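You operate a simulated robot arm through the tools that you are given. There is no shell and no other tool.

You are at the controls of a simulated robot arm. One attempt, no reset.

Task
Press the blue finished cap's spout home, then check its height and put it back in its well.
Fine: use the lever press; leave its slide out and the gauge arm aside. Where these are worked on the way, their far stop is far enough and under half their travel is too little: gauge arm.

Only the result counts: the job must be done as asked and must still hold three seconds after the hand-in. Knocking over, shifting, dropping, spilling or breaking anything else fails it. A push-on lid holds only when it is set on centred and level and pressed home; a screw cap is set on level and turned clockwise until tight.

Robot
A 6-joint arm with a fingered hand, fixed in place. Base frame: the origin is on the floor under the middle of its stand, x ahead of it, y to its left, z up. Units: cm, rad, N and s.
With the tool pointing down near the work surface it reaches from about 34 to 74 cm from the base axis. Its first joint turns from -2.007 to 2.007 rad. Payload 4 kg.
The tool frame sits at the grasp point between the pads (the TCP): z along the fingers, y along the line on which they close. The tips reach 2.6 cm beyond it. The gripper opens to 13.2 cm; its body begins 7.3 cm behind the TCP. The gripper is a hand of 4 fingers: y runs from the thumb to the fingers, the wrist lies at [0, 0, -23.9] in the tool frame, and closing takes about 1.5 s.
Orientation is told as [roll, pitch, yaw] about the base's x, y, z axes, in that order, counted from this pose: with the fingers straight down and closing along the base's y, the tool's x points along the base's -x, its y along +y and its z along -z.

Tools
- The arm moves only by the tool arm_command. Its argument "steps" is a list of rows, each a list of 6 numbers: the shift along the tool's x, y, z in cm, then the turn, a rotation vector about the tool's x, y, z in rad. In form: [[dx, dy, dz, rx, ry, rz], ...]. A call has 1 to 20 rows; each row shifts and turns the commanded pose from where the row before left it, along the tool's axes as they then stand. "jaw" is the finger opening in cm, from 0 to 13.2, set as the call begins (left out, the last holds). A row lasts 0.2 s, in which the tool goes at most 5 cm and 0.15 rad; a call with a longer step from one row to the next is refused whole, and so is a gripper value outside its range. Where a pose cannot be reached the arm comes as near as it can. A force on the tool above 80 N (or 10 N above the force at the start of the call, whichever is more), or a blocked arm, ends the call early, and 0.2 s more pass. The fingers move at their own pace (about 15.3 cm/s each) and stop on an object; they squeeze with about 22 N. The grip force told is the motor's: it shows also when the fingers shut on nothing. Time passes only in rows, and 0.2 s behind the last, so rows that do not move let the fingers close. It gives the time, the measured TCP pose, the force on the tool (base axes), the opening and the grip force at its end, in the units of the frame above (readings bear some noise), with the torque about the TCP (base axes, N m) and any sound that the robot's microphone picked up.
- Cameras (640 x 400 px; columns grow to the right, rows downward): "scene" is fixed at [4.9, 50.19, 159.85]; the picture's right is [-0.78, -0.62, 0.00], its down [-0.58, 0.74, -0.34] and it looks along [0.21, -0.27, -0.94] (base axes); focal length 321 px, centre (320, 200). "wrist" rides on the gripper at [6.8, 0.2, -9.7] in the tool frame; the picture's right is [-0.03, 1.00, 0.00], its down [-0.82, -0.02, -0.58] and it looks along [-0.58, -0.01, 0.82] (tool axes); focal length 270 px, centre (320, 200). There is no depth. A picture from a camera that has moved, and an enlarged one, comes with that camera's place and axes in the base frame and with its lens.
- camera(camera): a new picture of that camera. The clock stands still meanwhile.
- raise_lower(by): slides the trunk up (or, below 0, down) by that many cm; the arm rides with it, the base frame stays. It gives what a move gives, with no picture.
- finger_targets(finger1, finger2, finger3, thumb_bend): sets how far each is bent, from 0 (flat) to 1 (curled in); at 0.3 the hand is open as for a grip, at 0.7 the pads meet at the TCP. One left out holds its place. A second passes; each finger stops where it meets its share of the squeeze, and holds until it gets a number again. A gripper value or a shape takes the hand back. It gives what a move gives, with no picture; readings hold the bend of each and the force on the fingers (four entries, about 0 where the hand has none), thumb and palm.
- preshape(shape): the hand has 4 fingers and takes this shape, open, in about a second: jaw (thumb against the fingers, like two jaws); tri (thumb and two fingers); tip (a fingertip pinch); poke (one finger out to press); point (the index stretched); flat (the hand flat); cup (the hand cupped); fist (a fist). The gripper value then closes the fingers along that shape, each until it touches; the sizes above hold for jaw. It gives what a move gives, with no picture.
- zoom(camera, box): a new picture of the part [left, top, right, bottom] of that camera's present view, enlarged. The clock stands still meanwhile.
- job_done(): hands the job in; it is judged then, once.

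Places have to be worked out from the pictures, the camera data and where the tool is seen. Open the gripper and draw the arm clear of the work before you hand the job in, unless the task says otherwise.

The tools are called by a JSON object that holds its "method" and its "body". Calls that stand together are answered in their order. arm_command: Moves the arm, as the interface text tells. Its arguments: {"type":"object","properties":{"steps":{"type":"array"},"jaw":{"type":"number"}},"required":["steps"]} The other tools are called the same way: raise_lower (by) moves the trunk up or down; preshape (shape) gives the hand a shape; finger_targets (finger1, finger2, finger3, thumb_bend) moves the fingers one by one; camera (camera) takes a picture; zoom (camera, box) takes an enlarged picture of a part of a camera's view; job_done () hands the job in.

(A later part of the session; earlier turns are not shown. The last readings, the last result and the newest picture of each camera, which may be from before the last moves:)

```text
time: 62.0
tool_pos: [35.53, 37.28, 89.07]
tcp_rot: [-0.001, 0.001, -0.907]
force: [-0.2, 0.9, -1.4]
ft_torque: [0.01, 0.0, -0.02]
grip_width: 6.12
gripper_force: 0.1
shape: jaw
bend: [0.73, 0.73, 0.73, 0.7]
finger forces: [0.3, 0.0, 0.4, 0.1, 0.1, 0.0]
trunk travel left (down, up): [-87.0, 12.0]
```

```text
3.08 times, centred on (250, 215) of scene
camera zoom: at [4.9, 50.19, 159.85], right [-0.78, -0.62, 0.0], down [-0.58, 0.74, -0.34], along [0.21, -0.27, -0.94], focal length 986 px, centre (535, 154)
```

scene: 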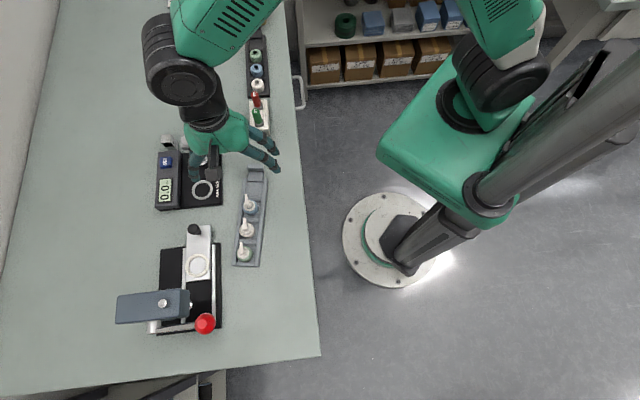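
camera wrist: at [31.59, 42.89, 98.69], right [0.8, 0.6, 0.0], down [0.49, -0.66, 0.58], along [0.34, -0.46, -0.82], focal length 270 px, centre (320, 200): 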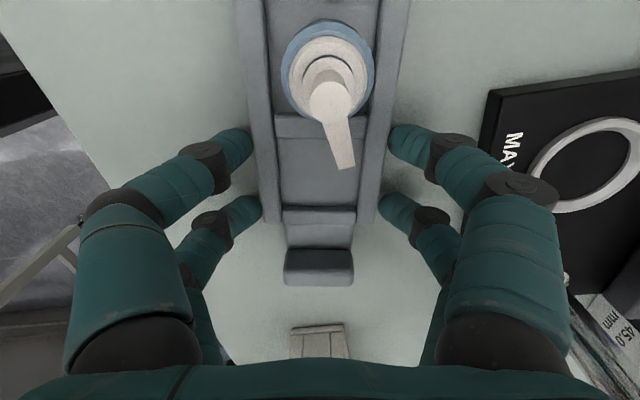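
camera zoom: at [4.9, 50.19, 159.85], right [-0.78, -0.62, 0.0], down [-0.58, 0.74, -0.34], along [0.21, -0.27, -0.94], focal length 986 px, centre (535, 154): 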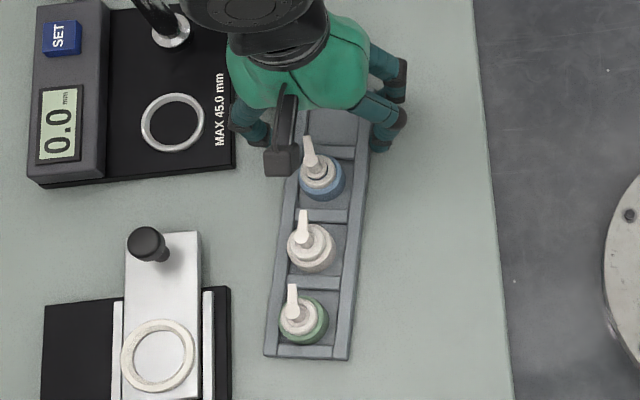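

The tips just touch the walls at 6.12 cm. I tighten slightly to hold the tray.

{"method": "arm_command", "body": {"steps": [[0, 0, 0, 0, 0, 0], [0, 0, 0, 0, 0, 0], [0, 0, 0, 0, 0, 0]], "jaw": 5.5}}

{"method": "zoom", "body": {"camera": "wrist", "box": [220, 60, 420, 240]}}

{"method": "zoom", "body": {"camera": "scene", "box": [230, 215, 270, 240]}}

```text
time: 62.8
tool_pos: [35.62, 37.32, 88.99]
tcp_rot: [-0.003, -0.001, -0.907]
force: [0.2, 0.9, -1.6]
ft_torque: [0.01, 0.03, -0.05]
grip_width: 5.5
gripper_force: 21.5
shape: jaw
bend: [0.73, 0.73, 0.73, 0.7]
finger forces: [20.1, 20.1, 19.9, 0.0, 20.1, 0.0]
trunk travel left (down, up): [-87.0, 12.0]
```

```text
2.22 times, centred on (320, 150) of wrist
camera zoom: at [31.6, 42.9, 98.68], right [0.8, 0.6, 0.0], down [0.49, -0.66, 0.58], along [0.34, -0.46, -0.82], focal length 601 px, centre (320, 311)
```

zoom: 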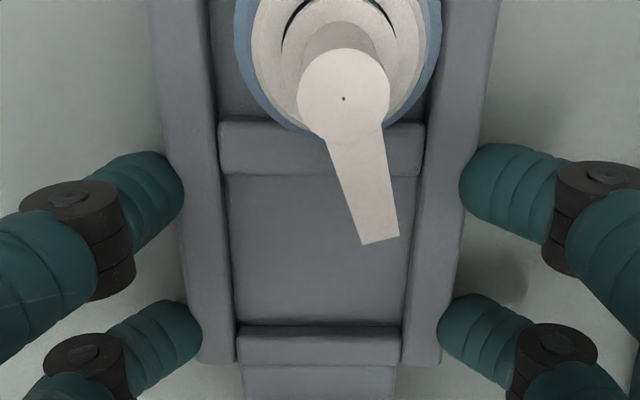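

```text
16.00 times, centred on (250, 228) of scene
camera zoom: at [4.9, 50.19, 159.85], right [-0.78, -0.62, 0.0], down [-0.58, 0.74, -0.34], along [0.21, -0.27, -0.94], focal length 5129 px, centre (1440, -240)
```

zoom: 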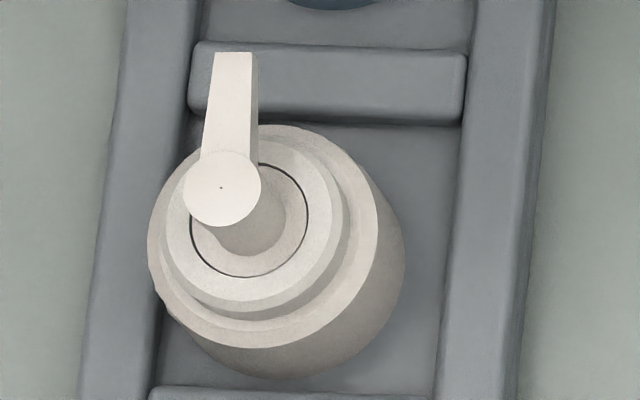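

All four digits hold the tray's walls evenly (20 N each) and it hasn't moved. I rotate +0.13 rad and slide by (-0.47, +1.24) in tool axes to put it back, in small rows.

{"method": "arm_command", "body": {"steps": [[0, 0, 0, 0, 0, -0.026], [0, 0, 0, 0, 0, -0.026], [0, 0, 0, 0, 0, -0.026], [0, 0, 0, 0, 0, -0.026], [0, 0, 0, 0, 0, -0.026], [-0.093, 0.248, 0, 0, 0, 0], [-0.093, 0.248, 0, 0, 0, 0], [-0.093, 0.248, 0, 0, 0, 0], [-0.093, 0.248, 0, 0, 0, 0], [-0.093, 0.248, 0, 0, 0, 0], [0, 0, 0, 0, 0, 0], [0, 0, 0, 0, 0, 0]]}}

{"method": "zoom", "body": {"camera": "scene", "box": [210, 150, 290, 280]}}

{"method": "zoom", "body": {"camera": "scene", "box": [230, 190, 270, 215]}}

{"method": "zoom", "body": {"camera": "scene", "box": [230, 215, 270, 240]}}

```text
time: 65.3
tool_pos: [36.8, 37.73, 89.02]
tcp_rot: [-0.002, -0.001, -0.78]
force: [-0.2, -1.1, -1.0]
ft_torque: [-0.01, 0.02, 0.04]
grip_width: 5.51
gripper_force: 21.7
shape: jaw
bend: [0.73, 0.73, 0.73, 0.7]
finger forces: [19.8, 20.3, 19.9, 0.0, 21.1, 0.0]
trunk travel left (down, up): [-87.0, 12.0]
```

```text
3.08 times, centred on (250, 215) of scene
camera zoom: at [4.9, 50.19, 159.85], right [-0.78, -0.62, 0.0], down [-0.58, 0.74, -0.34], along [0.21, -0.27, -0.94], focal length 986 px, centre (535, 154)
```

zoom: 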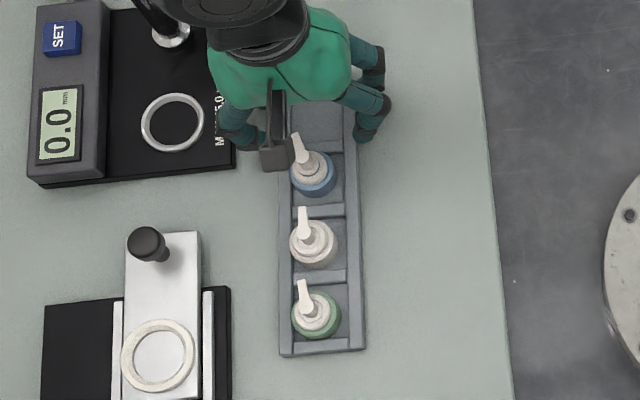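

```text
16.00 times, centred on (250, 202) of scene
camera zoom: at [4.9, 50.19, 159.85], right [-0.78, -0.62, 0.0], down [-0.58, 0.74, -0.34], along [0.21, -0.27, -0.94], focal length 5129 px, centre (1440, 160)
```

zoom: 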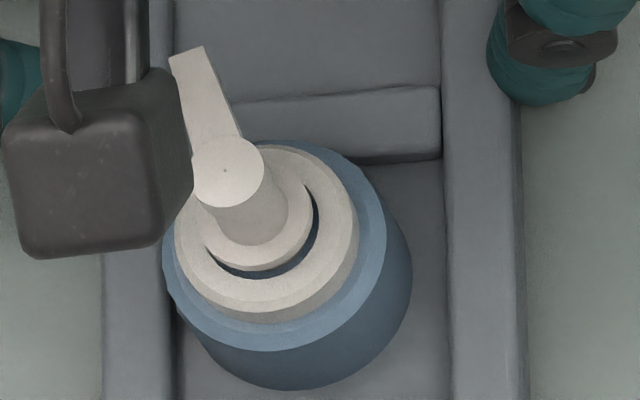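

```text
16.00 times, centred on (250, 228) of scene
camera zoom: at [4.9, 50.19, 159.85], right [-0.78, -0.62, 0.0], down [-0.58, 0.74, -0.34], along [0.21, -0.27, -0.94], focal length 5129 px, centre (1440, -240)
```

zoom: 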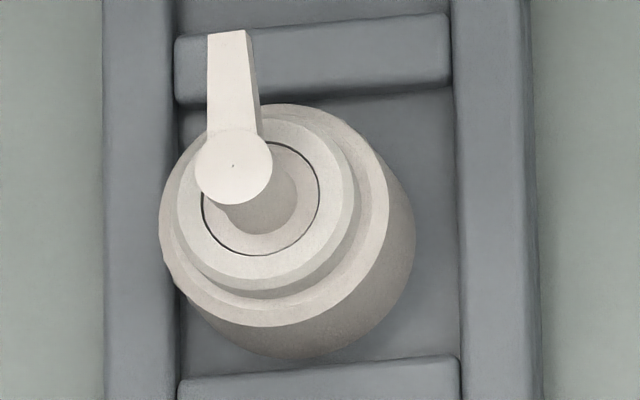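

Comparing the same zooms, the tray is back within about 0.05 cm and well under 1° of its original pose. I open the fingers and rise clear of it.

{"method": "arm_command", "body": {"steps": [[0, 0, 0, 0, 0, 0], [0, 0, 0, 0, 0, 0], [0, 0, 0, 0, 0, 0]], "jaw": 8.0}}

{"method": "arm_command", "body": {"steps": [[0, 0, -0.5, 0, 0, 0], [0, 0, -1.5, 0, 0, 0], [0, 0, -3, 0, 0, 0], [0, 0, -4, 0, 0, 0], [0, 0, 0, 0, 0, 0]]}}

{"method": "zoom", "body": {"camera": "scene", "box": [230, 190, 270, 215]}}

{"method": "zoom", "body": {"camera": "scene", "box": [230, 235, 270, 270]}}

{"method": "zoom", "body": {"camera": "wrist", "box": [240, 0, 400, 120]}}

```text
time: 66.2
tool_pos: [36.92, 37.86, 88.95]
tcp_rot: [-0.001, -0.001, -0.778]
force: [0.5, 0.4, 0.4]
ft_torque: [-0.06, -0.05, -0.01]
grip_width: 7.96
gripper_force: 0.0
shape: jaw
bend: [0.71, 0.71, 0.71, 0.7]
finger forces: [0.1, 0.1, 0.1, 0.0, 0.1, 0.0]
trunk travel left (down, up): [-87.0, 12.0]
```

```text
time: 67.3
tool_pos: [36.82, 37.72, 97.88]
tcp_rot: [-0.003, 0.001, -0.777]
force: [-0.1, 0.6, -0.3]
ft_torque: [-0.01, 0.0, 0.03]
grip_width: 7.96
gripper_force: 0.0
shape: jaw
bend: [0.71, 0.71, 0.71, 0.7]
finger forces: [0.1, 0.1, 0.1, 0.0, 0.0, 0.1]
trunk travel left (down, up): [-87.0, 12.0]
```

```text
16.00 times, centred on (250, 202) of scene
camera zoom: at [4.9, 50.19, 159.85], right [-0.78, -0.62, 0.0], down [-0.58, 0.74, -0.34], along [0.21, -0.27, -0.94], focal length 5129 px, centre (1440, 160)
```

zoom: 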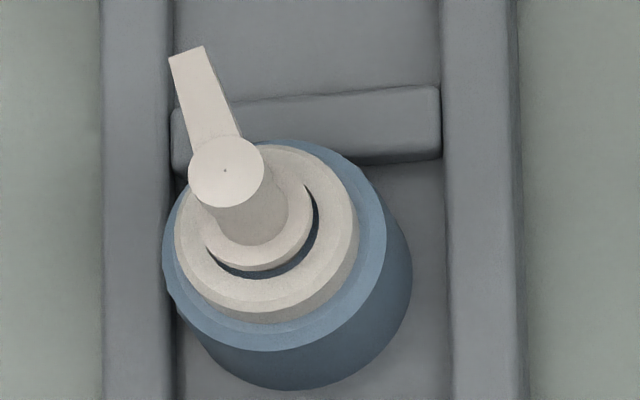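

```text
11.43 times, centred on (250, 252) of scene
camera zoom: at [4.9, 50.19, 159.85], right [-0.78, -0.62, 0.0], down [-0.58, 0.74, -0.34], along [0.21, -0.27, -0.94], focal length 3664 px, centre (1120, -400)
```

zoom: 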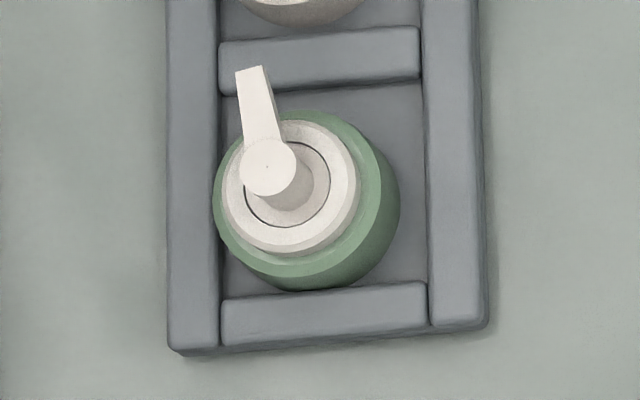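

```text
3.33 times, centred on (320, 60) of wrist
camera zoom: at [32.14, 42.85, 107.62], right [0.72, 0.69, 0.0], down [0.57, -0.59, 0.58], along [0.4, -0.42, -0.82], focal length 901 px, centre (320, 667)
```

zoom: 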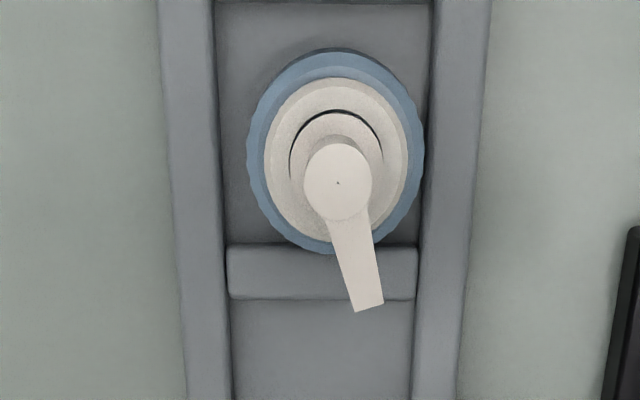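

The tray and all three caps are upright and back in place. I rise, turn the hand to the flipped yaw (2.355) again and return above the blue cap for a more careful, higher grip.

{"method": "arm_command", "body": {"steps": [[0, 0, -3, 0, 0, 0], [0, 0, -3, 0, 0, 0], [0, 0, -2, 0, 0, 0], [0, 0, 0, 0, 0, -0.149], [0, 0, 0, 0, 0, -0.149], [0, 0, 0, 0, 0, -0.149], [0, 0, 0, 0, 0, -0.149], [0, 0, 0, 0, 0, -0.149], [0, 0, 0, 0, 0, -0.149], [0, 0, 0, 0, 0, -0.149], [0, 0, 0, 0, 0, -0.149], [0, 0, 0, 0, 0, -0.149], [0, 0, 0, 0, 0, -0.149], [0, 0, 0, 0, 0, -0.149], [0, 0, 0, 0, 0, 0]], "jaw": 13.2}}

{"method": "arm_command", "body": {"steps": [[0, 0, 0, 0, 0, -0.149], [0, 0, 0, 0, 0, -0.149], [0, 0, 0, 0, 0, -0.149], [0, 0, 0, 0, 0, -0.149], [0, 0, 0, 0, 0, -0.149], [0, 0, 0, 0, 0, -0.149], [0, 0, 0, 0, 0, -0.149], [0, 0, 0, 0, 0, -0.149], [0, 0, 0, 0, 0, -0.149], [0, 0, 0, 0, 0, -0.149], [0, 0, 0, 0, 0, 0], [0, 0, 0, 0, 0, 0]]}}

```text
time: 70.5
tool_pos: [36.77, 37.86, 106.07]
tcp_rot: [0.001, 0.002, 0.863]
force: [0.2, 0.1, -0.3]
ft_torque: [0.0, 0.0, 0.01]
grip_width: 13.19
gripper_force: 0.0
shape: jaw
bend: [0.3, 0.3, 0.3, 0.3]
finger forces: [0.1, 0.1, 0.1, 0.1, 0.0, 0.0]
trunk travel left (down, up): [-87.0, 12.0]
```

```text
time: 73.2
tool_pos: [36.65, 38.07, 106.02]
tcp_rot: [0.001, 0.009, 2.345]
force: [0.2, -0.6, 0.4]
ft_torque: [0.02, 0.01, 0.01]
grip_width: 13.18
gripper_force: 0.1
shape: jaw
bend: [0.3, 0.3, 0.3, 0.3]
finger forces: [0.0, 0.0, 0.1, 0.0, 0.0, 0.1]
trunk travel left (down, up): [-87.0, 12.0]
```

Slight tilt shows near the wrist limit here. I move over the blue cap, where there is more wrist margin, and re-read.

{"method": "arm_command", "body": {"steps": [[-1.64, -0.04, 0, 0, 0, 0], [-1.64, -0.04, 0, 0, 0, 0], [-1.64, -0.04, 0, 0, 0, 0], [0, 0, 0, 0, 0, 0], [0, 0, 0, 0, 0, 0]]}}

```text
time: 74.3
tool_pos: [33.45, 41.45, 105.99]
tcp_rot: [0.0, -0.001, 2.353]
force: [0.0, -0.8, -0.8]
ft_torque: [0.01, 0.03, -0.01]
grip_width: 13.2
gripper_force: 0.0
shape: jaw
bend: [0.3, 0.3, 0.3, 0.3]
finger forces: [0.1, 0.1, 0.0, 0.1, 0.0, 0.0]
trunk travel left (down, up): [-87.0, 12.0]
```

Level again at yaw 2.353. I come down to z≈96 with the fingers at 5 cm and look.

{"method": "arm_command", "body": {"steps": [[0, 0, 2.5, 0, 0, 0], [0, 0, 2.5, 0, 0, 0], [0, 0, 2.5, 0, 0, 0], [0, 0, 2.5, 0, 0, 0], [0, 0, 0, 0, 0, 0], [0, 0, 0, 0, 0, 0]], "jaw": 5}}

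{"method": "zoom", "body": {"camera": "wrist", "box": [220, 80, 420, 205]}}

```text
time: 75.8
tool_pos: [33.5, 41.41, 95.95]
tcp_rot: [0.002, 0.0, 2.352]
force: [-0.3, 0.1, -0.4]
ft_torque: [0.01, 0.03, 0.0]
grip_width: 5.03
gripper_force: 0.1
shape: jaw
bend: [0.73, 0.73, 0.73, 0.7]
finger forces: [0.0, 0.0, 0.0, 0.1, 0.0, 0.1]
trunk travel left (down, up): [-87.0, 12.0]
```

```text
3.20 times, centred on (320, 142) of wrist
camera zoom: at [38.21, 36.53, 105.67], right [-0.73, -0.69, 0.0], down [-0.56, 0.59, 0.58], along [-0.4, 0.42, -0.82], focal length 865 px, centre (320, 384)
```

zoom: 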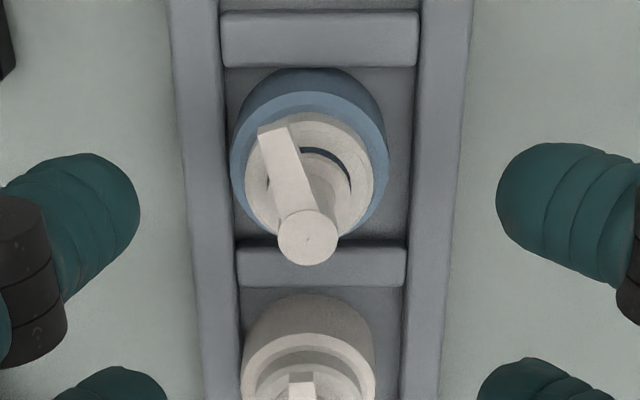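

The cap sits about 0.2 cm to the left of the hand centre. I shift y by -0.2, descend to z≈92, and check again.

{"method": "arm_command", "body": {"steps": [[-0.05, -0.2, 0, 0, 0, 0], [0, 0, 1.5, 0, 0, 0], [0, 0, 1.5, 0, 0, 0], [0, 0, 1.0, 0, 0, 0], [0, 0, 0, 0, 0, 0], [0, 0, 0, 0, 0, 0]], "jaw": 4.4}}

{"method": "zoom", "body": {"camera": "wrist", "box": [220, 100, 420, 225]}}

```text
time: 77.2
tool_pos: [33.6, 41.51, 91.99]
tcp_rot: [0.003, -0.001, 2.353]
force: [0.7, 0.6, -0.7]
ft_torque: [0.0, 0.03, 0.01]
grip_width: 4.42
gripper_force: 0.0
shape: jaw
bend: [0.73, 0.73, 0.73, 0.7]
finger forces: [0.1, 0.0, 0.1, 0.0, 0.1, 0.0]
trunk travel left (down, up): [-87.0, 12.0]
```

```text
3.20 times, centred on (320, 162) of wrist
camera zoom: at [38.33, 36.7, 101.65], right [-0.73, -0.69, 0.0], down [-0.56, 0.59, 0.58], along [-0.4, 0.42, -0.82], focal length 865 px, centre (320, 320)
```

zoom: 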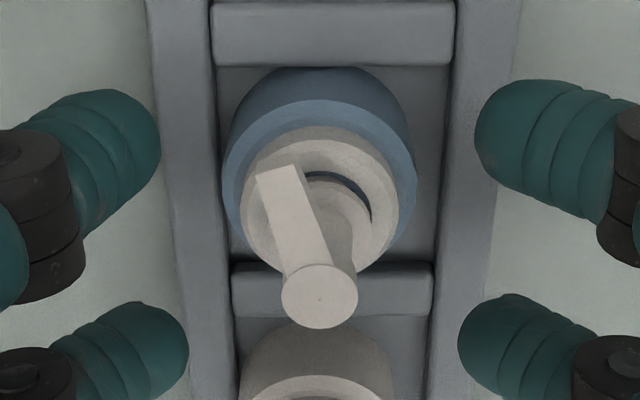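

The fingers are centred on the cap. I descend to z≈90.05, which earlier cleared the wall tops, without closing yet.

{"method": "arm_command", "body": {"steps": [[0, 0, 0.6, 0, 0, 0], [0, 0, 0.6, 0, 0, 0], [0, 0, 0.5, 0, 0, 0], [0, 0, 0.23, 0, 0, 0], [0, 0, 0, 0, 0, 0], [0, 0, 0, 0, 0, 0]]}}

{"method": "zoom", "body": {"camera": "wrist", "box": [220, 100, 420, 225]}}

```text
time: 78.5
tool_pos: [33.54, 41.65, 90.11]
tcp_rot: [0.003, -0.001, 2.353]
force: [-0.4, 0.9, -0.1]
ft_torque: [-0.03, 0.01, 0.01]
grip_width: 4.44
gripper_force: 0.1
shape: jaw
bend: [0.73, 0.73, 0.73, 0.7]
finger forces: [0.1, 0.0, 0.0, 0.0, 0.1, 0.1]
trunk travel left (down, up): [-87.0, 12.0]
```

```text
3.20 times, centred on (320, 162) of wrist
camera zoom: at [38.33, 36.75, 99.75], right [-0.73, -0.69, 0.0], down [-0.56, 0.59, 0.58], along [-0.4, 0.42, -0.82], focal length 865 px, centre (320, 320)
```

zoom: 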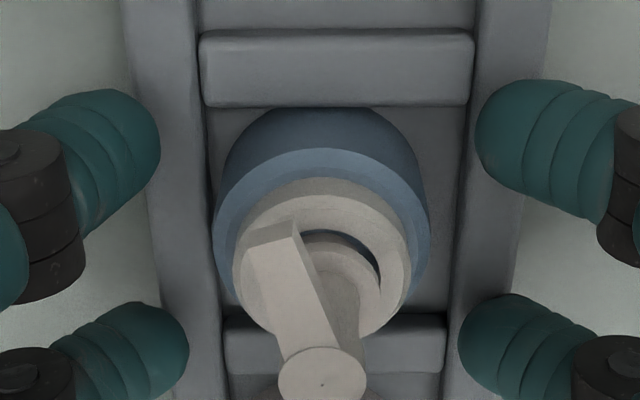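

The tips' contact height is a little above the rim, so I go 0.13 cm lower (still above the wall tops) and close on the cap.

{"method": "arm_command", "body": {"steps": [[0, 0, 0.13, 0, 0, 0], [0, 0, 0, 0, 0, 0]]}}

{"method": "arm_command", "body": {"steps": [[0, 0, 0, 0, 0, 0], [0, 0, 0, 0, 0, 0], [0, 0, 0, 0, 0, 0], [0, 0, 0, 0, 0, 0], [0, 0, 0, 0, 0, 0]], "jaw": 2.6}}

{"method": "zoom", "body": {"camera": "wrist", "box": [220, 100, 420, 225]}}

```text
time: 79.2
tool_pos: [33.63, 41.56, 90.02]
tcp_rot: [0.001, 0.0, 2.353]
force: [-0.2, -0.9, 1.5]
ft_torque: [0.0, 0.02, -0.01]
grip_width: 4.44
gripper_force: 0.0
shape: jaw
bend: [0.74, 0.73, 0.73, 0.7]
finger forces: [0.8, 0.6, 0.1, 0.0, 0.0, 0.0]
trunk travel left (down, up): [-87.0, 12.0]
```

```text
time: 80.3
tool_pos: [33.45, 41.75, 89.98]
tcp_rot: [0.003, 0.001, 2.353]
force: [0.1, 0.7, 0.9]
ft_torque: [0.01, -0.02, -0.01]
grip_width: 2.65
gripper_force: 0.0
shape: jaw
bend: [0.73, 0.73, 0.73, 0.7]
finger forces: [0.3, 0.2, 0.1, 0.0, 0.0, 0.1]
trunk travel left (down, up): [-87.0, 12.0]
```

```text
3.20 times, centred on (320, 162) of wrist
camera zoom: at [38.31, 36.75, 99.62], right [-0.73, -0.69, 0.0], down [-0.56, 0.59, 0.58], along [-0.4, 0.42, -0.82], focal length 865 px, centre (320, 320)
```

zoom: 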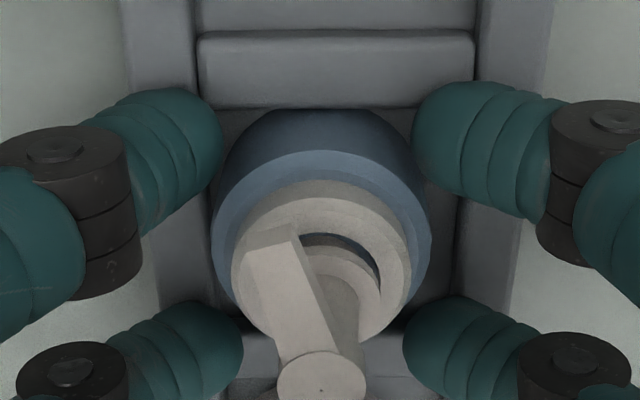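

The tips are at the lowest safe height (only a trace of wall contact, <1 N) and nearly touching the cap. I close to grip it.

{"method": "arm_command", "body": {"steps": [[0, 0, -0.03, 0, 0, 0], [0, 0, 0, 0, 0, 0], [0, 0, 0, 0, 0, 0], [0, 0, 0, 0, 0, 0]], "jaw": 1.2}}

{"method": "zoom", "body": {"camera": "wrist", "box": [220, 100, 420, 225]}}

{"method": "zoom", "body": {"camera": "scene", "box": [210, 150, 290, 280]}}

```text
time: 81.3
tool_pos: [33.37, 41.63, 90.13]
tcp_rot: [0.001, 0.0, 2.353]
force: [0.5, 0.0, -0.1]
ft_torque: [0.01, -0.01, -0.05]
grip_width: 1.01
gripper_force: 9.9
shape: jaw
bend: [0.72, 0.72, 0.72, 0.7]
finger forces: [9.5, 11.1, 9.1, 0.0, 10.9, 0.0]
trunk travel left (down, up): [-87.0, 12.0]
```

```text
3.20 times, centred on (320, 162) of wrist
camera zoom: at [38.31, 36.74, 99.65], right [-0.73, -0.69, 0.0], down [-0.56, 0.59, 0.58], along [-0.4, 0.42, -0.82], focal length 865 px, centre (320, 320)
```

zoom: 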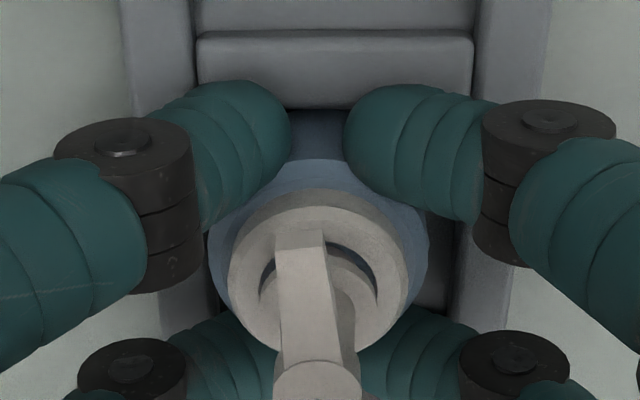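

```text
3.08 times, centred on (250, 215) of scene
camera zoom: at [4.9, 50.19, 159.85], right [-0.78, -0.62, 0.0], down [-0.58, 0.74, -0.34], along [0.21, -0.27, -0.94], focal length 986 px, centre (535, 154)
```

zoom: 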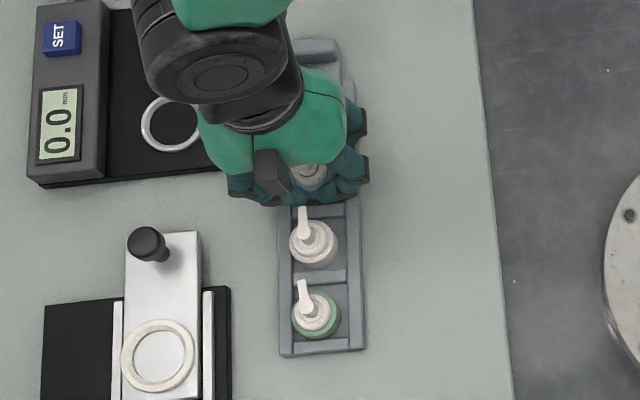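

Four even contacts at about 10 N and the tray hasn't moved. I firm up the grip, then lift a little and check that only the cap rises.

{"method": "arm_command", "body": {"steps": [[0, 0, 0, 0, 0, 0], [0, 0, 0, 0, 0, 0], [0, 0, 0, 0, 0, 0]], "jaw": 0.4}}

{"method": "arm_command", "body": {"steps": [[0, 0, -0.2, 0, 0, 0], [0, 0, -0.2, 0, 0, 0], [0, 0, 0, 0, 0, 0], [0, 0, 0, 0, 0, 0]]}}

{"method": "zoom", "body": {"camera": "wrist", "box": [220, 100, 420, 225]}}

{"method": "zoom", "body": {"camera": "scene", "box": [210, 150, 290, 280]}}

```text
time: 82.2
tool_pos: [33.5, 41.65, 89.94]
tcp_rot: [0.003, 0.0, 2.353]
force: [0.3, 0.2, 0.4]
ft_torque: [-0.01, -0.01, 0.03]
grip_width: 0.81
gripper_force: 9.7
shape: jaw
bend: [0.72, 0.72, 0.72, 0.7]
finger forces: [9.7, 11.7, 9.2, 0.1, 11.4, 0.0]
trunk travel left (down, up): [-87.0, 12.0]
```

```text
time: 83.2
tool_pos: [33.5, 41.61, 90.44]
tcp_rot: [0.003, 0.001, 2.351]
force: [-0.4, -0.6, -0.2]
ft_torque: [-0.01, -0.01, -0.02]
grip_width: 0.81
gripper_force: 9.5
shape: jaw
bend: [0.72, 0.72, 0.72, 0.7]
finger forces: [9.7, 11.8, 9.1, 0.1, 11.4, 0.1]
trunk travel left (down, up): [-87.0, 12.0]
```

```text
3.20 times, centred on (320, 162) of wrist
camera zoom: at [38.31, 36.74, 100.06], right [-0.73, -0.69, 0.0], down [-0.56, 0.59, 0.58], along [-0.4, 0.42, -0.82], focal length 865 px, centre (320, 320)
```

zoom: 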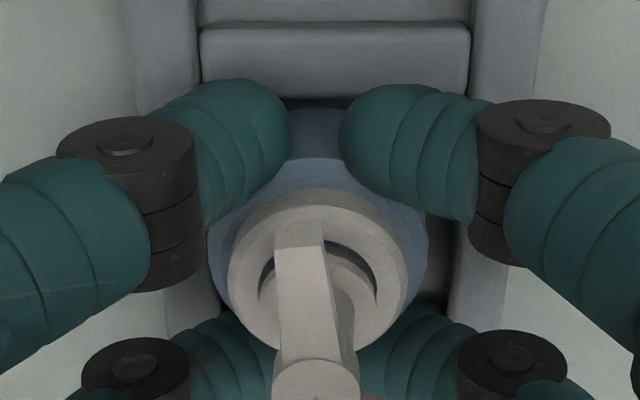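

```text
3.08 times, centred on (250, 215) of scene
camera zoom: at [4.9, 50.19, 159.85], right [-0.78, -0.62, 0.0], down [-0.58, 0.74, -0.34], along [0.21, -0.27, -0.94], focal length 986 px, centre (535, 154)
```

zoom: 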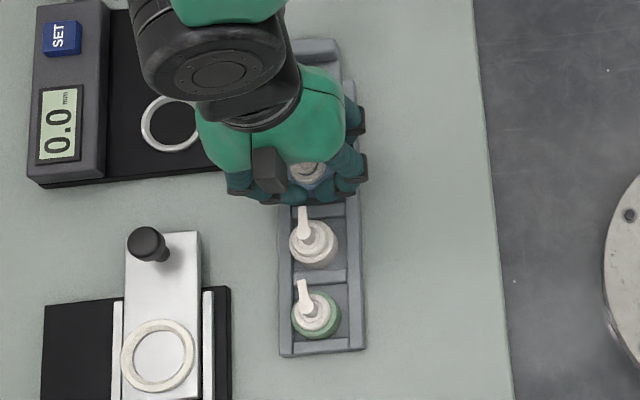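

The tray stayed put and the cap moves with the fingers. I lift another 4 cm slowly and check the hold.

{"method": "arm_command", "body": {"steps": [[0, 0, -0.4, 0, 0, 0], [0, 0, -0.6, 0, 0, 0], [0, 0, -1, 0, 0, 0], [0, 0, -1, 0, 0, 0], [0, 0, -1, 0, 0, 0], [0, 0, 0, 0, 0, 0]]}}

{"method": "camera", "body": {"camera": "wrist"}}

{"method": "zoom", "body": {"camera": "wrist", "box": [220, 100, 420, 225]}}

{"method": "zoom", "body": {"camera": "scene", "box": [230, 175, 270, 200]}}

```text
time: 84.5
tool_pos: [33.58, 41.65, 94.28]
tcp_rot: [0.003, 0.001, 2.354]
force: [0.4, -0.5, 0.3]
ft_torque: [0.01, -0.01, 0.02]
grip_width: 0.8
gripper_force: 10.1
shape: jaw
bend: [0.72, 0.72, 0.72, 0.7]
finger forces: [9.9, 11.8, 9.2, 0.0, 11.5, 0.1]
trunk travel left (down, up): [-87.0, 12.0]
```

```text
taken
camera wrist: at [38.32, 36.77, 104.02], right [-0.73, -0.69, 0.0], down [-0.56, 0.59, 0.58], along [-0.4, 0.42, -0.82], focal length 270 px, centre (320, 200)
```

wrist: 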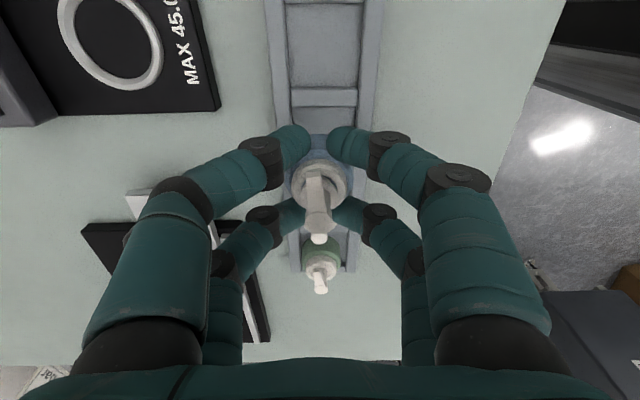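

```text
3.20 times, centred on (320, 162) of wrist
camera zoom: at [38.32, 36.77, 104.02], right [-0.73, -0.69, 0.0], down [-0.56, 0.59, 0.58], along [-0.4, 0.42, -0.82], focal length 865 px, centre (320, 320)
```

zoom: 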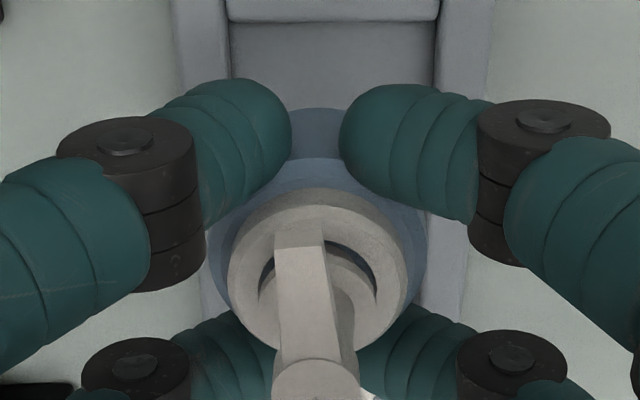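

```text
16.00 times, centred on (250, 188) of scene
camera zoom: at [4.9, 50.19, 159.85], right [-0.78, -0.62, 0.0], down [-0.58, 0.74, -0.34], along [0.21, -0.27, -0.94], focal length 5129 px, centre (1440, 400)
```

zoom: 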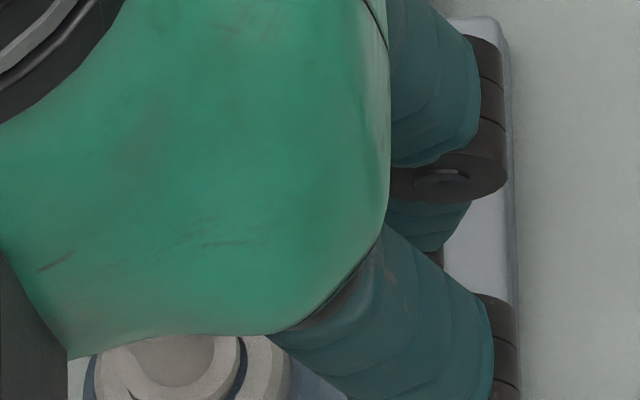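

The cap is firmly held by four digits and the tray stays put. I raise it and carry it over to the press nest at z≈98.

{"method": "arm_command", "body": {"steps": [[0, 0, -1, 0, 0, 0], [0, 0, -1.5, 0, 0, 0], [0, 0, -1.5, 0, 0, 0], [-1.0, -0.9, 0, 0, 0, 0], [-1.5, -1.34, 0, 0, 0, 0], [-1.5, -1.34, 0, 0, 0, 0], [-1.5, -1.34, 0, 0, 0, 0], [-1.5, -1.34, 0, 0, 0, 0], [-1.5, -1.34, 0, 0, 0, 0], [-1.5, -1.34, 0, 0, 0, 0], [-1.5, -1.34, 0, 0, 0, 0], [-1.16, -1.05, 0, 0, 0, 0], [0, 0, 0, 0, 0, 0], [0, 0, 0, 0, 0, 0]]}}

{"method": "camera", "body": {"camera": "wrist"}}

{"method": "zoom", "body": {"camera": "wrist", "box": [220, 40, 420, 205]}}

```text
time: 87.5
tool_pos: [32.66, 58.69, 98.33]
tcp_rot: [0.003, -0.001, 2.352]
force: [-0.2, -0.2, 0.0]
ft_torque: [-0.04, -0.01, -0.02]
grip_width: 0.77
gripper_force: 10.1
shape: jaw
bend: [0.72, 0.72, 0.72, 0.7]
finger forces: [10.4, 12.0, 9.8, 0.0, 11.7, 0.0]
trunk travel left (down, up): [-87.0, 12.0]
```

```text
taken
camera wrist: at [37.44, 53.73, 108.04], right [-0.73, -0.69, 0.0], down [-0.56, 0.59, 0.58], along [-0.4, 0.42, -0.82], focal length 270 px, centre (320, 200)
```

wrist: 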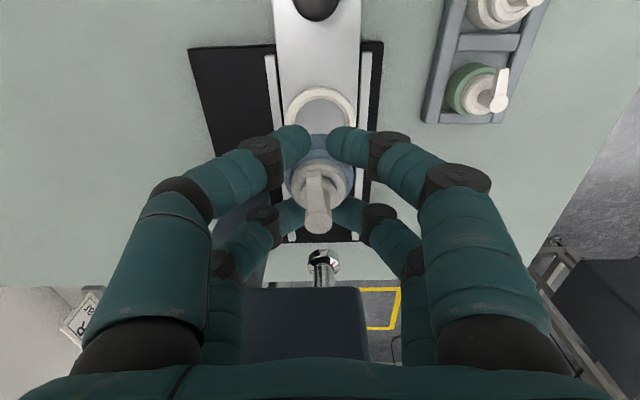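

```text
2.42 times, centred on (320, 122) of wrist
camera zoom: at [37.44, 53.73, 108.04], right [-0.73, -0.69, 0.0], down [-0.56, 0.59, 0.58], along [-0.4, 0.42, -0.82], focal length 655 px, centre (320, 388)
```

zoom: 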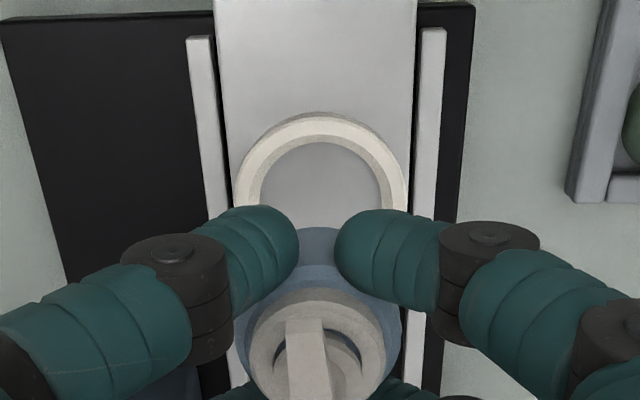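

The nest ring is visible just ahead of the held cap and nearly centred. I shift y +0.1, lower to z≈94.5 and check clearance to the press head from the scene.

{"method": "arm_command", "body": {"steps": [[0, 0.1, 0, 0, 0, 0], [0, 0, 1.3, 0, 0, 0], [0, 0, 1.3, 0, 0, 0], [0, 0, 1.2, 0, 0, 0], [0, 0, 0, 0, 0, 0], [0, 0, 0, 0, 0, 0]]}}

{"method": "zoom", "body": {"camera": "wrist", "box": [220, 60, 420, 225]}}

{"method": "zoom", "body": {"camera": "scene", "box": [110, 210, 270, 340]}}

```text
time: 89.0
tool_pos: [32.62, 58.55, 94.58]
tcp_rot: [0.002, 0.001, 2.353]
force: [-0.4, 0.2, -0.8]
ft_torque: [0.04, 0.05, -0.01]
grip_width: 0.78
gripper_force: 9.9
shape: jaw
bend: [0.72, 0.72, 0.72, 0.7]
finger forces: [10.4, 12.2, 9.9, 0.1, 11.5, 0.0]
trunk travel left (down, up): [-87.0, 12.0]
```

```text
2.42 times, centred on (320, 142) of wrist
camera zoom: at [37.38, 53.67, 104.28], right [-0.73, -0.69, 0.0], down [-0.56, 0.59, 0.58], along [-0.4, 0.42, -0.82], focal length 655 px, centre (320, 339)
```

zoom: 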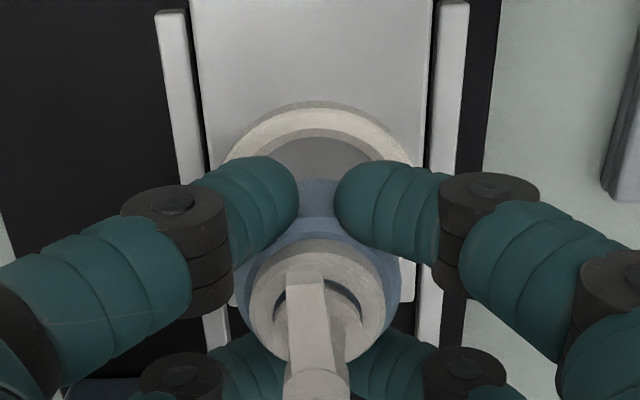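

```text
3.08 times, centred on (190, 275) of scene
camera zoom: at [4.9, 50.19, 159.85], right [-0.78, -0.62, 0.0], down [-0.58, 0.74, -0.34], along [0.21, -0.27, -0.94], focal length 986 px, centre (720, -31)
```

zoom: 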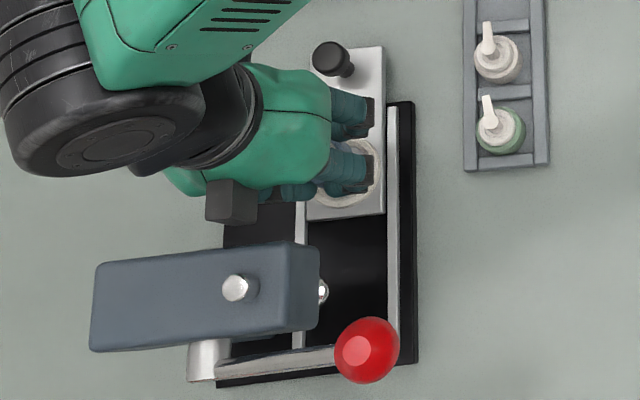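

Alignment looks within about 0.1 cm, with about 1 cm clearance to the press head. I lower to z≈92.8 and look again just above the ring.

{"method": "arm_command", "body": {"steps": [[0, 0, 0.6, 0, 0, 0], [0, 0, 0.6, 0, 0, 0], [0, 0, 0.5, 0, 0, 0], [0, 0, 0, 0, 0, 0], [0, 0, 0, 0, 0, 0]]}}

{"method": "zoom", "body": {"camera": "wrist", "box": [240, 80, 400, 180]}}

{"method": "zoom", "body": {"camera": "scene", "box": [165, 235, 225, 285]}}

```text
time: 90.2
tool_pos: [32.65, 58.62, 92.94]
tcp_rot: [0.002, -0.001, 2.35]
force: [0.7, -0.1, -0.4]
ft_torque: [-0.01, -0.03, 0.02]
grip_width: 0.77
gripper_force: 10.4
shape: jaw
bend: [0.72, 0.72, 0.72, 0.7]
finger forces: [10.6, 12.1, 9.9, 0.0, 11.6, 0.0]
trunk travel left (down, up): [-87.0, 12.0]
```

```text
4.00 times, centred on (320, 130) of wrist
camera zoom: at [37.35, 53.65, 102.55], right [-0.73, -0.69, 0.0], down [-0.56, 0.59, 0.58], along [-0.4, 0.42, -0.82], focal length 1081 px, centre (320, 480)
```

zoom: 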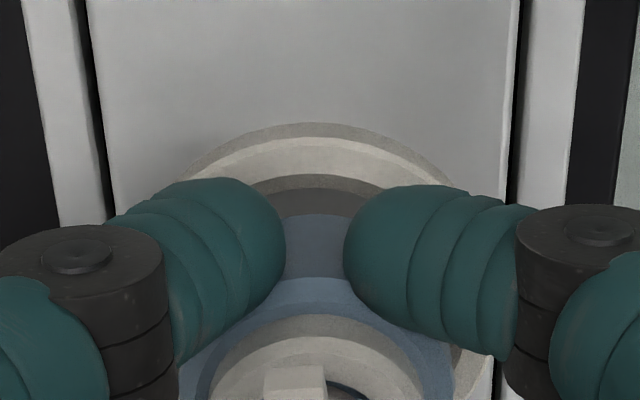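

```text
8.00 times, centred on (195, 260) of scene
camera zoom: at [4.9, 50.19, 159.85], right [-0.78, -0.62, 0.0], down [-0.58, 0.74, -0.34], along [0.21, -0.27, -0.94], focal length 2565 px, centre (1320, -280)
```

zoom: 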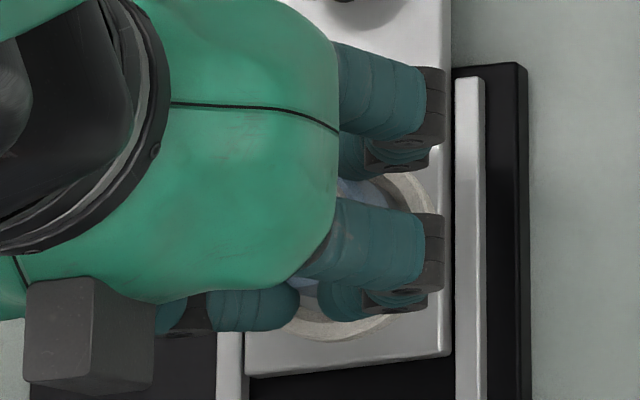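

The cap is centred over the ring as far as I can tell. I lower in small steps and watch the force.

{"method": "arm_command", "body": {"steps": [[0, 0, 0.2, 0, 0, 0], [0, 0, 0.2, 0, 0, 0], [0, 0, 0.2, 0, 0, 0], [0, 0, 0, 0, 0, 0]]}}

{"method": "arm_command", "body": {"steps": [[0, 0, 0.1, 0, 0, 0], [0, 0, 0.1, 0, 0, 0], [0, 0, 0, 0, 0, 0]]}}

```text
time: 91.2
tool_pos: [32.58, 58.56, 92.27]
tcp_rot: [0.001, 0.0, 2.353]
force: [-0.9, 0.4, -1.2]
ft_torque: [-0.01, 0.02, 0.0]
grip_width: 0.81
gripper_force: 9.8
shape: jaw
bend: [0.72, 0.72, 0.72, 0.7]
finger forces: [10.6, 12.2, 9.9, 0.1, 11.5, 0.0]
trunk travel left (down, up): [-87.0, 12.0]
```

```text
time: 92.0
tool_pos: [32.5, 58.66, 92.07]
tcp_rot: [0.002, 0.0, 2.353]
force: [0.1, -0.5, -0.6]
ft_torque: [-0.01, 0.03, -0.02]
grip_width: 0.78
gripper_force: 10.4
shape: jaw
bend: [0.72, 0.72, 0.72, 0.7]
finger forces: [10.6, 12.1, 9.9, 0.0, 11.6, 0.0]
trunk travel left (down, up): [-87.0, 12.0]
```

No contact yet at z≈92.07, so the cap may be entering the ring. I continue in 0.1 cm steps.

{"method": "arm_command", "body": {"steps": [[0, 0, 0.1, 0, 0, 0], [0, 0, 0.1, 0, 0, 0], [0, 0, 0, 0, 0, 0]]}}

{"method": "zoom", "body": {"camera": "wrist", "box": [240, 80, 400, 180]}}

```text
time: 92.8
tool_pos: [32.66, 58.52, 91.98]
tcp_rot: [0.002, 0.001, 2.353]
force: [-0.7, -0.4, -0.1]
ft_torque: [-0.02, 0.0, -0.01]
grip_width: 0.8
gripper_force: 10.3
shape: jaw
bend: [0.72, 0.72, 0.72, 0.7]
finger forces: [10.7, 12.1, 9.9, 0.1, 11.6, 0.0]
trunk travel left (down, up): [-87.0, 12.0]
```

```text
4.00 times, centred on (320, 130) of wrist
camera zoom: at [37.35, 53.64, 101.54], right [-0.73, -0.69, 0.0], down [-0.56, 0.59, 0.58], along [-0.4, 0.42, -0.82], focal length 1081 px, centre (320, 480)
```

zoom: 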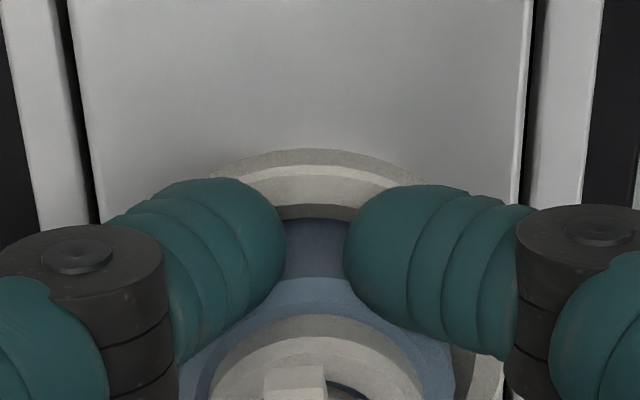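

The blue body is now at the ring's inner edge with a small even gap. I keep lowering in small steps until it touches the nest floor.

{"method": "arm_command", "body": {"steps": [[0, 0, 0.1, 0, 0, 0], [0, 0, 0.1, 0, 0, 0], [0, 0, 0, 0, 0, 0]]}}

{"method": "arm_command", "body": {"steps": [[0, 0, 0.1, 0, 0, 0], [0, 0, 0, 0, 0, 0]]}}

```text
time: 93.5
tool_pos: [32.58, 58.5, 91.59]
tcp_rot: [0.002, 0.0, 2.354]
force: [0.3, 0.6, 1.1]
ft_torque: [0.04, 0.0, -0.01]
grip_width: 0.76
gripper_force: 9.5
shape: jaw
bend: [0.72, 0.72, 0.72, 0.7]
finger forces: [10.7, 12.2, 9.9, 0.0, 11.9, 0.0]
trunk travel left (down, up): [-87.0, 12.0]
```

```text
time: 94.2
tool_pos: [32.55, 58.59, 91.6]
tcp_rot: [-0.001, 0.0, 2.352]
force: [0.6, 0.9, 3.2]
ft_torque: [0.01, -0.09, -0.01]
grip_width: 0.79
gripper_force: 10.7
shape: jaw
bend: [0.72, 0.72, 0.72, 0.7]
finger forces: [10.8, 12.4, 9.8, 0.0, 16.3, 0.0]
trunk travel left (down, up): [-87.0, 12.0]
```

A soft contact (+3.2 N) at z≈91.6, consistent with the nest floor. I look before releasing.

{"method": "zoom", "body": {"camera": "wrist", "box": [240, 80, 400, 180]}}

{"method": "zoom", "body": {"camera": "scene", "box": [165, 235, 225, 285]}}

```text
4.00 times, centred on (320, 130) of wrist
camera zoom: at [37.35, 53.64, 101.32], right [-0.73, -0.69, 0.0], down [-0.56, 0.59, 0.58], along [-0.4, 0.42, -0.82], focal length 1081 px, centre (320, 480)
```

zoom: 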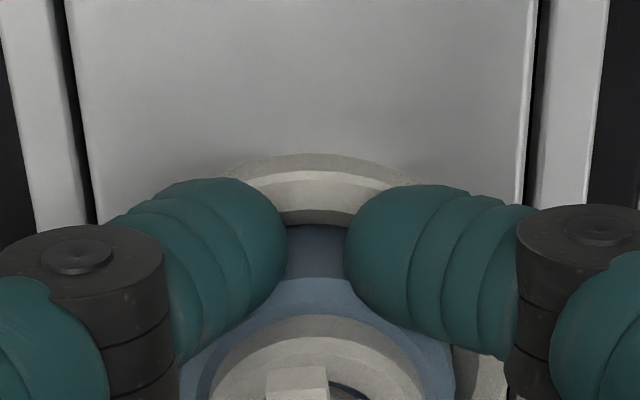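

```text
8.00 times, centred on (195, 260) of scene
camera zoom: at [4.9, 50.19, 159.85], right [-0.78, -0.62, 0.0], down [-0.58, 0.74, -0.34], along [0.21, -0.27, -0.94], focal length 2565 px, centre (1320, -280)
```

zoom: 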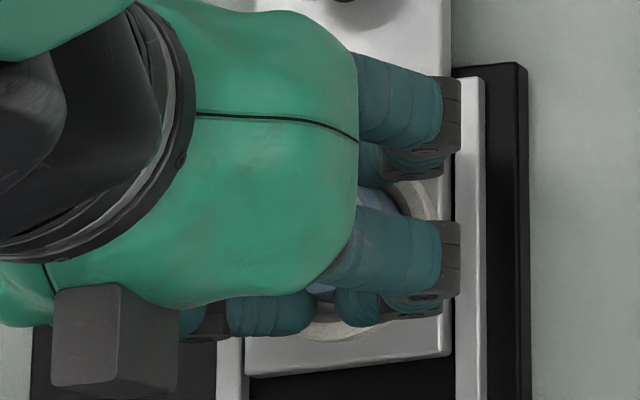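

The blue body is inside the ring (its lower edge hidden by the ring). I release by opening to 5 cm and check the cap is standing in the nest.

{"method": "arm_command", "body": {"steps": [[0, 0, 0, 0, 0, 0], [0, 0, 0, 0, 0, 0], [0, 0, 0, 0, 0, 0], [0, 0, 0, 0, 0, 0]], "jaw": 4.6}}

{"method": "zoom", "body": {"camera": "wrist", "box": [220, 60, 420, 225]}}

```text
time: 95.2
tool_pos: [32.53, 58.55, 91.55]
tcp_rot: [0.002, 0.001, 2.353]
force: [-0.3, -0.3, 0.5]
ft_torque: [0.02, -0.03, 0.03]
grip_width: 4.57
gripper_force: 0.1
shape: jaw
bend: [0.74, 0.74, 0.74, 0.7]
finger forces: [0.1, 0.1, 0.1, 0.0, 0.1, 0.0]
trunk travel left (down, up): [-87.0, 12.0]
```

```text
2.42 times, centred on (320, 142) of wrist
camera zoom: at [37.35, 53.64, 101.25], right [-0.73, -0.69, 0.0], down [-0.56, 0.59, 0.58], along [-0.4, 0.42, -0.82], focal length 655 px, centre (320, 339)
```

zoom: 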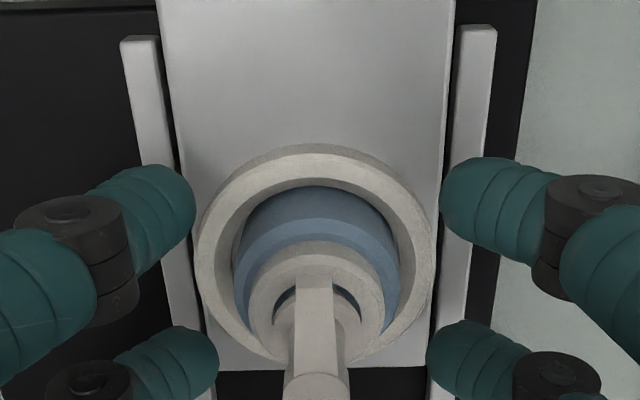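

The cap stands properly inside the nest ring. I rise straight up and move back over the slide knob to look at it.

{"method": "arm_command", "body": {"steps": [[0, 0, -0.6, 0, 0, 0], [0, 0, -1.2, 0, 0, 0], [0, 0, -2.4, 0, 0, 0], [0, 0, -2.5, 0, 0, 0], [1.85, -0.09, 0, 0, 0, 0], [1.85, -0.09, 0, 0, 0, 0], [1.85, -0.09, 0, 0, 0, 0], [1.85, -0.09, 0, 0, 0, 0], [0, 0, 0, 0, 0, 0], [0, 0, 0, 0, 0, 0]], "jaw": 5.5}}

{"method": "camera", "body": {"camera": "wrist"}}

{"method": "zoom", "body": {"camera": "wrist", "box": [220, 40, 420, 240]}}

{"method": "zoom", "body": {"camera": "scene", "box": [110, 210, 270, 340]}}

```text
time: 97.3
tool_pos: [38.02, 53.61, 98.26]
tcp_rot: [0.002, -0.001, 2.353]
force: [0.2, -0.3, 0.3]
ft_torque: [0.0, 0.0, 0.0]
grip_width: 5.45
gripper_force: 0.1
shape: jaw
bend: [0.73, 0.73, 0.73, 0.7]
finger forces: [0.0, 0.1, 0.1, 0.0, 0.0, 0.1]
trunk travel left (down, up): [-87.0, 12.0]
```

```text
taken
camera wrist: at [42.89, 48.69, 107.88], right [-0.73, -0.69, 0.0], down [-0.56, 0.59, 0.58], along [-0.4, 0.42, -0.82], focal length 270 px, centre (320, 200)
```

wrist: 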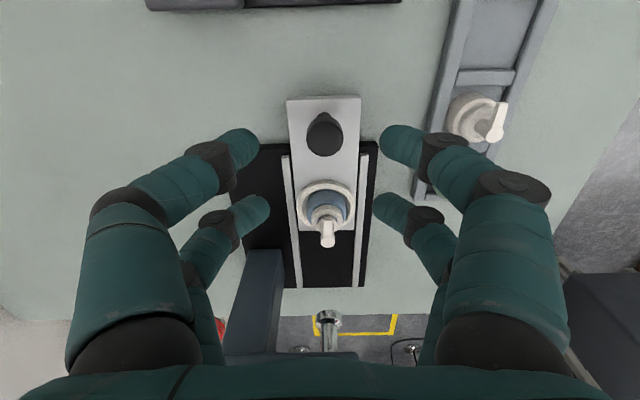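

```text
2.00 times, centred on (320, 140) of wrist
camera zoom: at [42.89, 48.69, 107.88], right [-0.73, -0.69, 0.0], down [-0.56, 0.59, 0.58], along [-0.4, 0.42, -0.82], focal length 541 px, centre (320, 320)
```

zoom: 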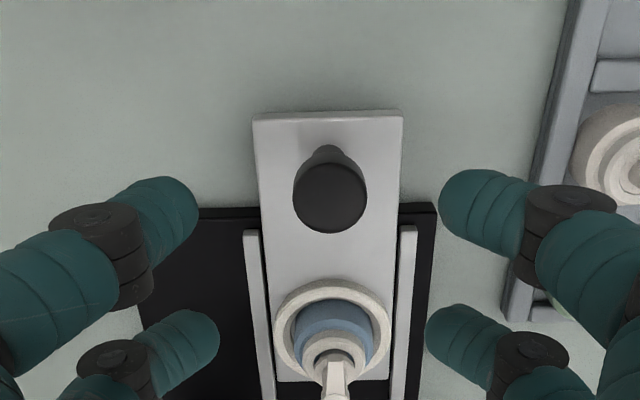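

```text
3.08 times, centred on (190, 275) of scene
camera zoom: at [4.9, 50.19, 159.85], right [-0.78, -0.62, 0.0], down [-0.58, 0.74, -0.34], along [0.21, -0.27, -0.94], focal length 986 px, centre (720, -31)
```

zoom: 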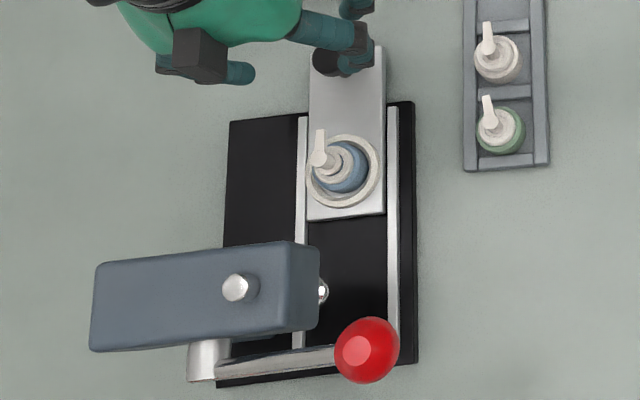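

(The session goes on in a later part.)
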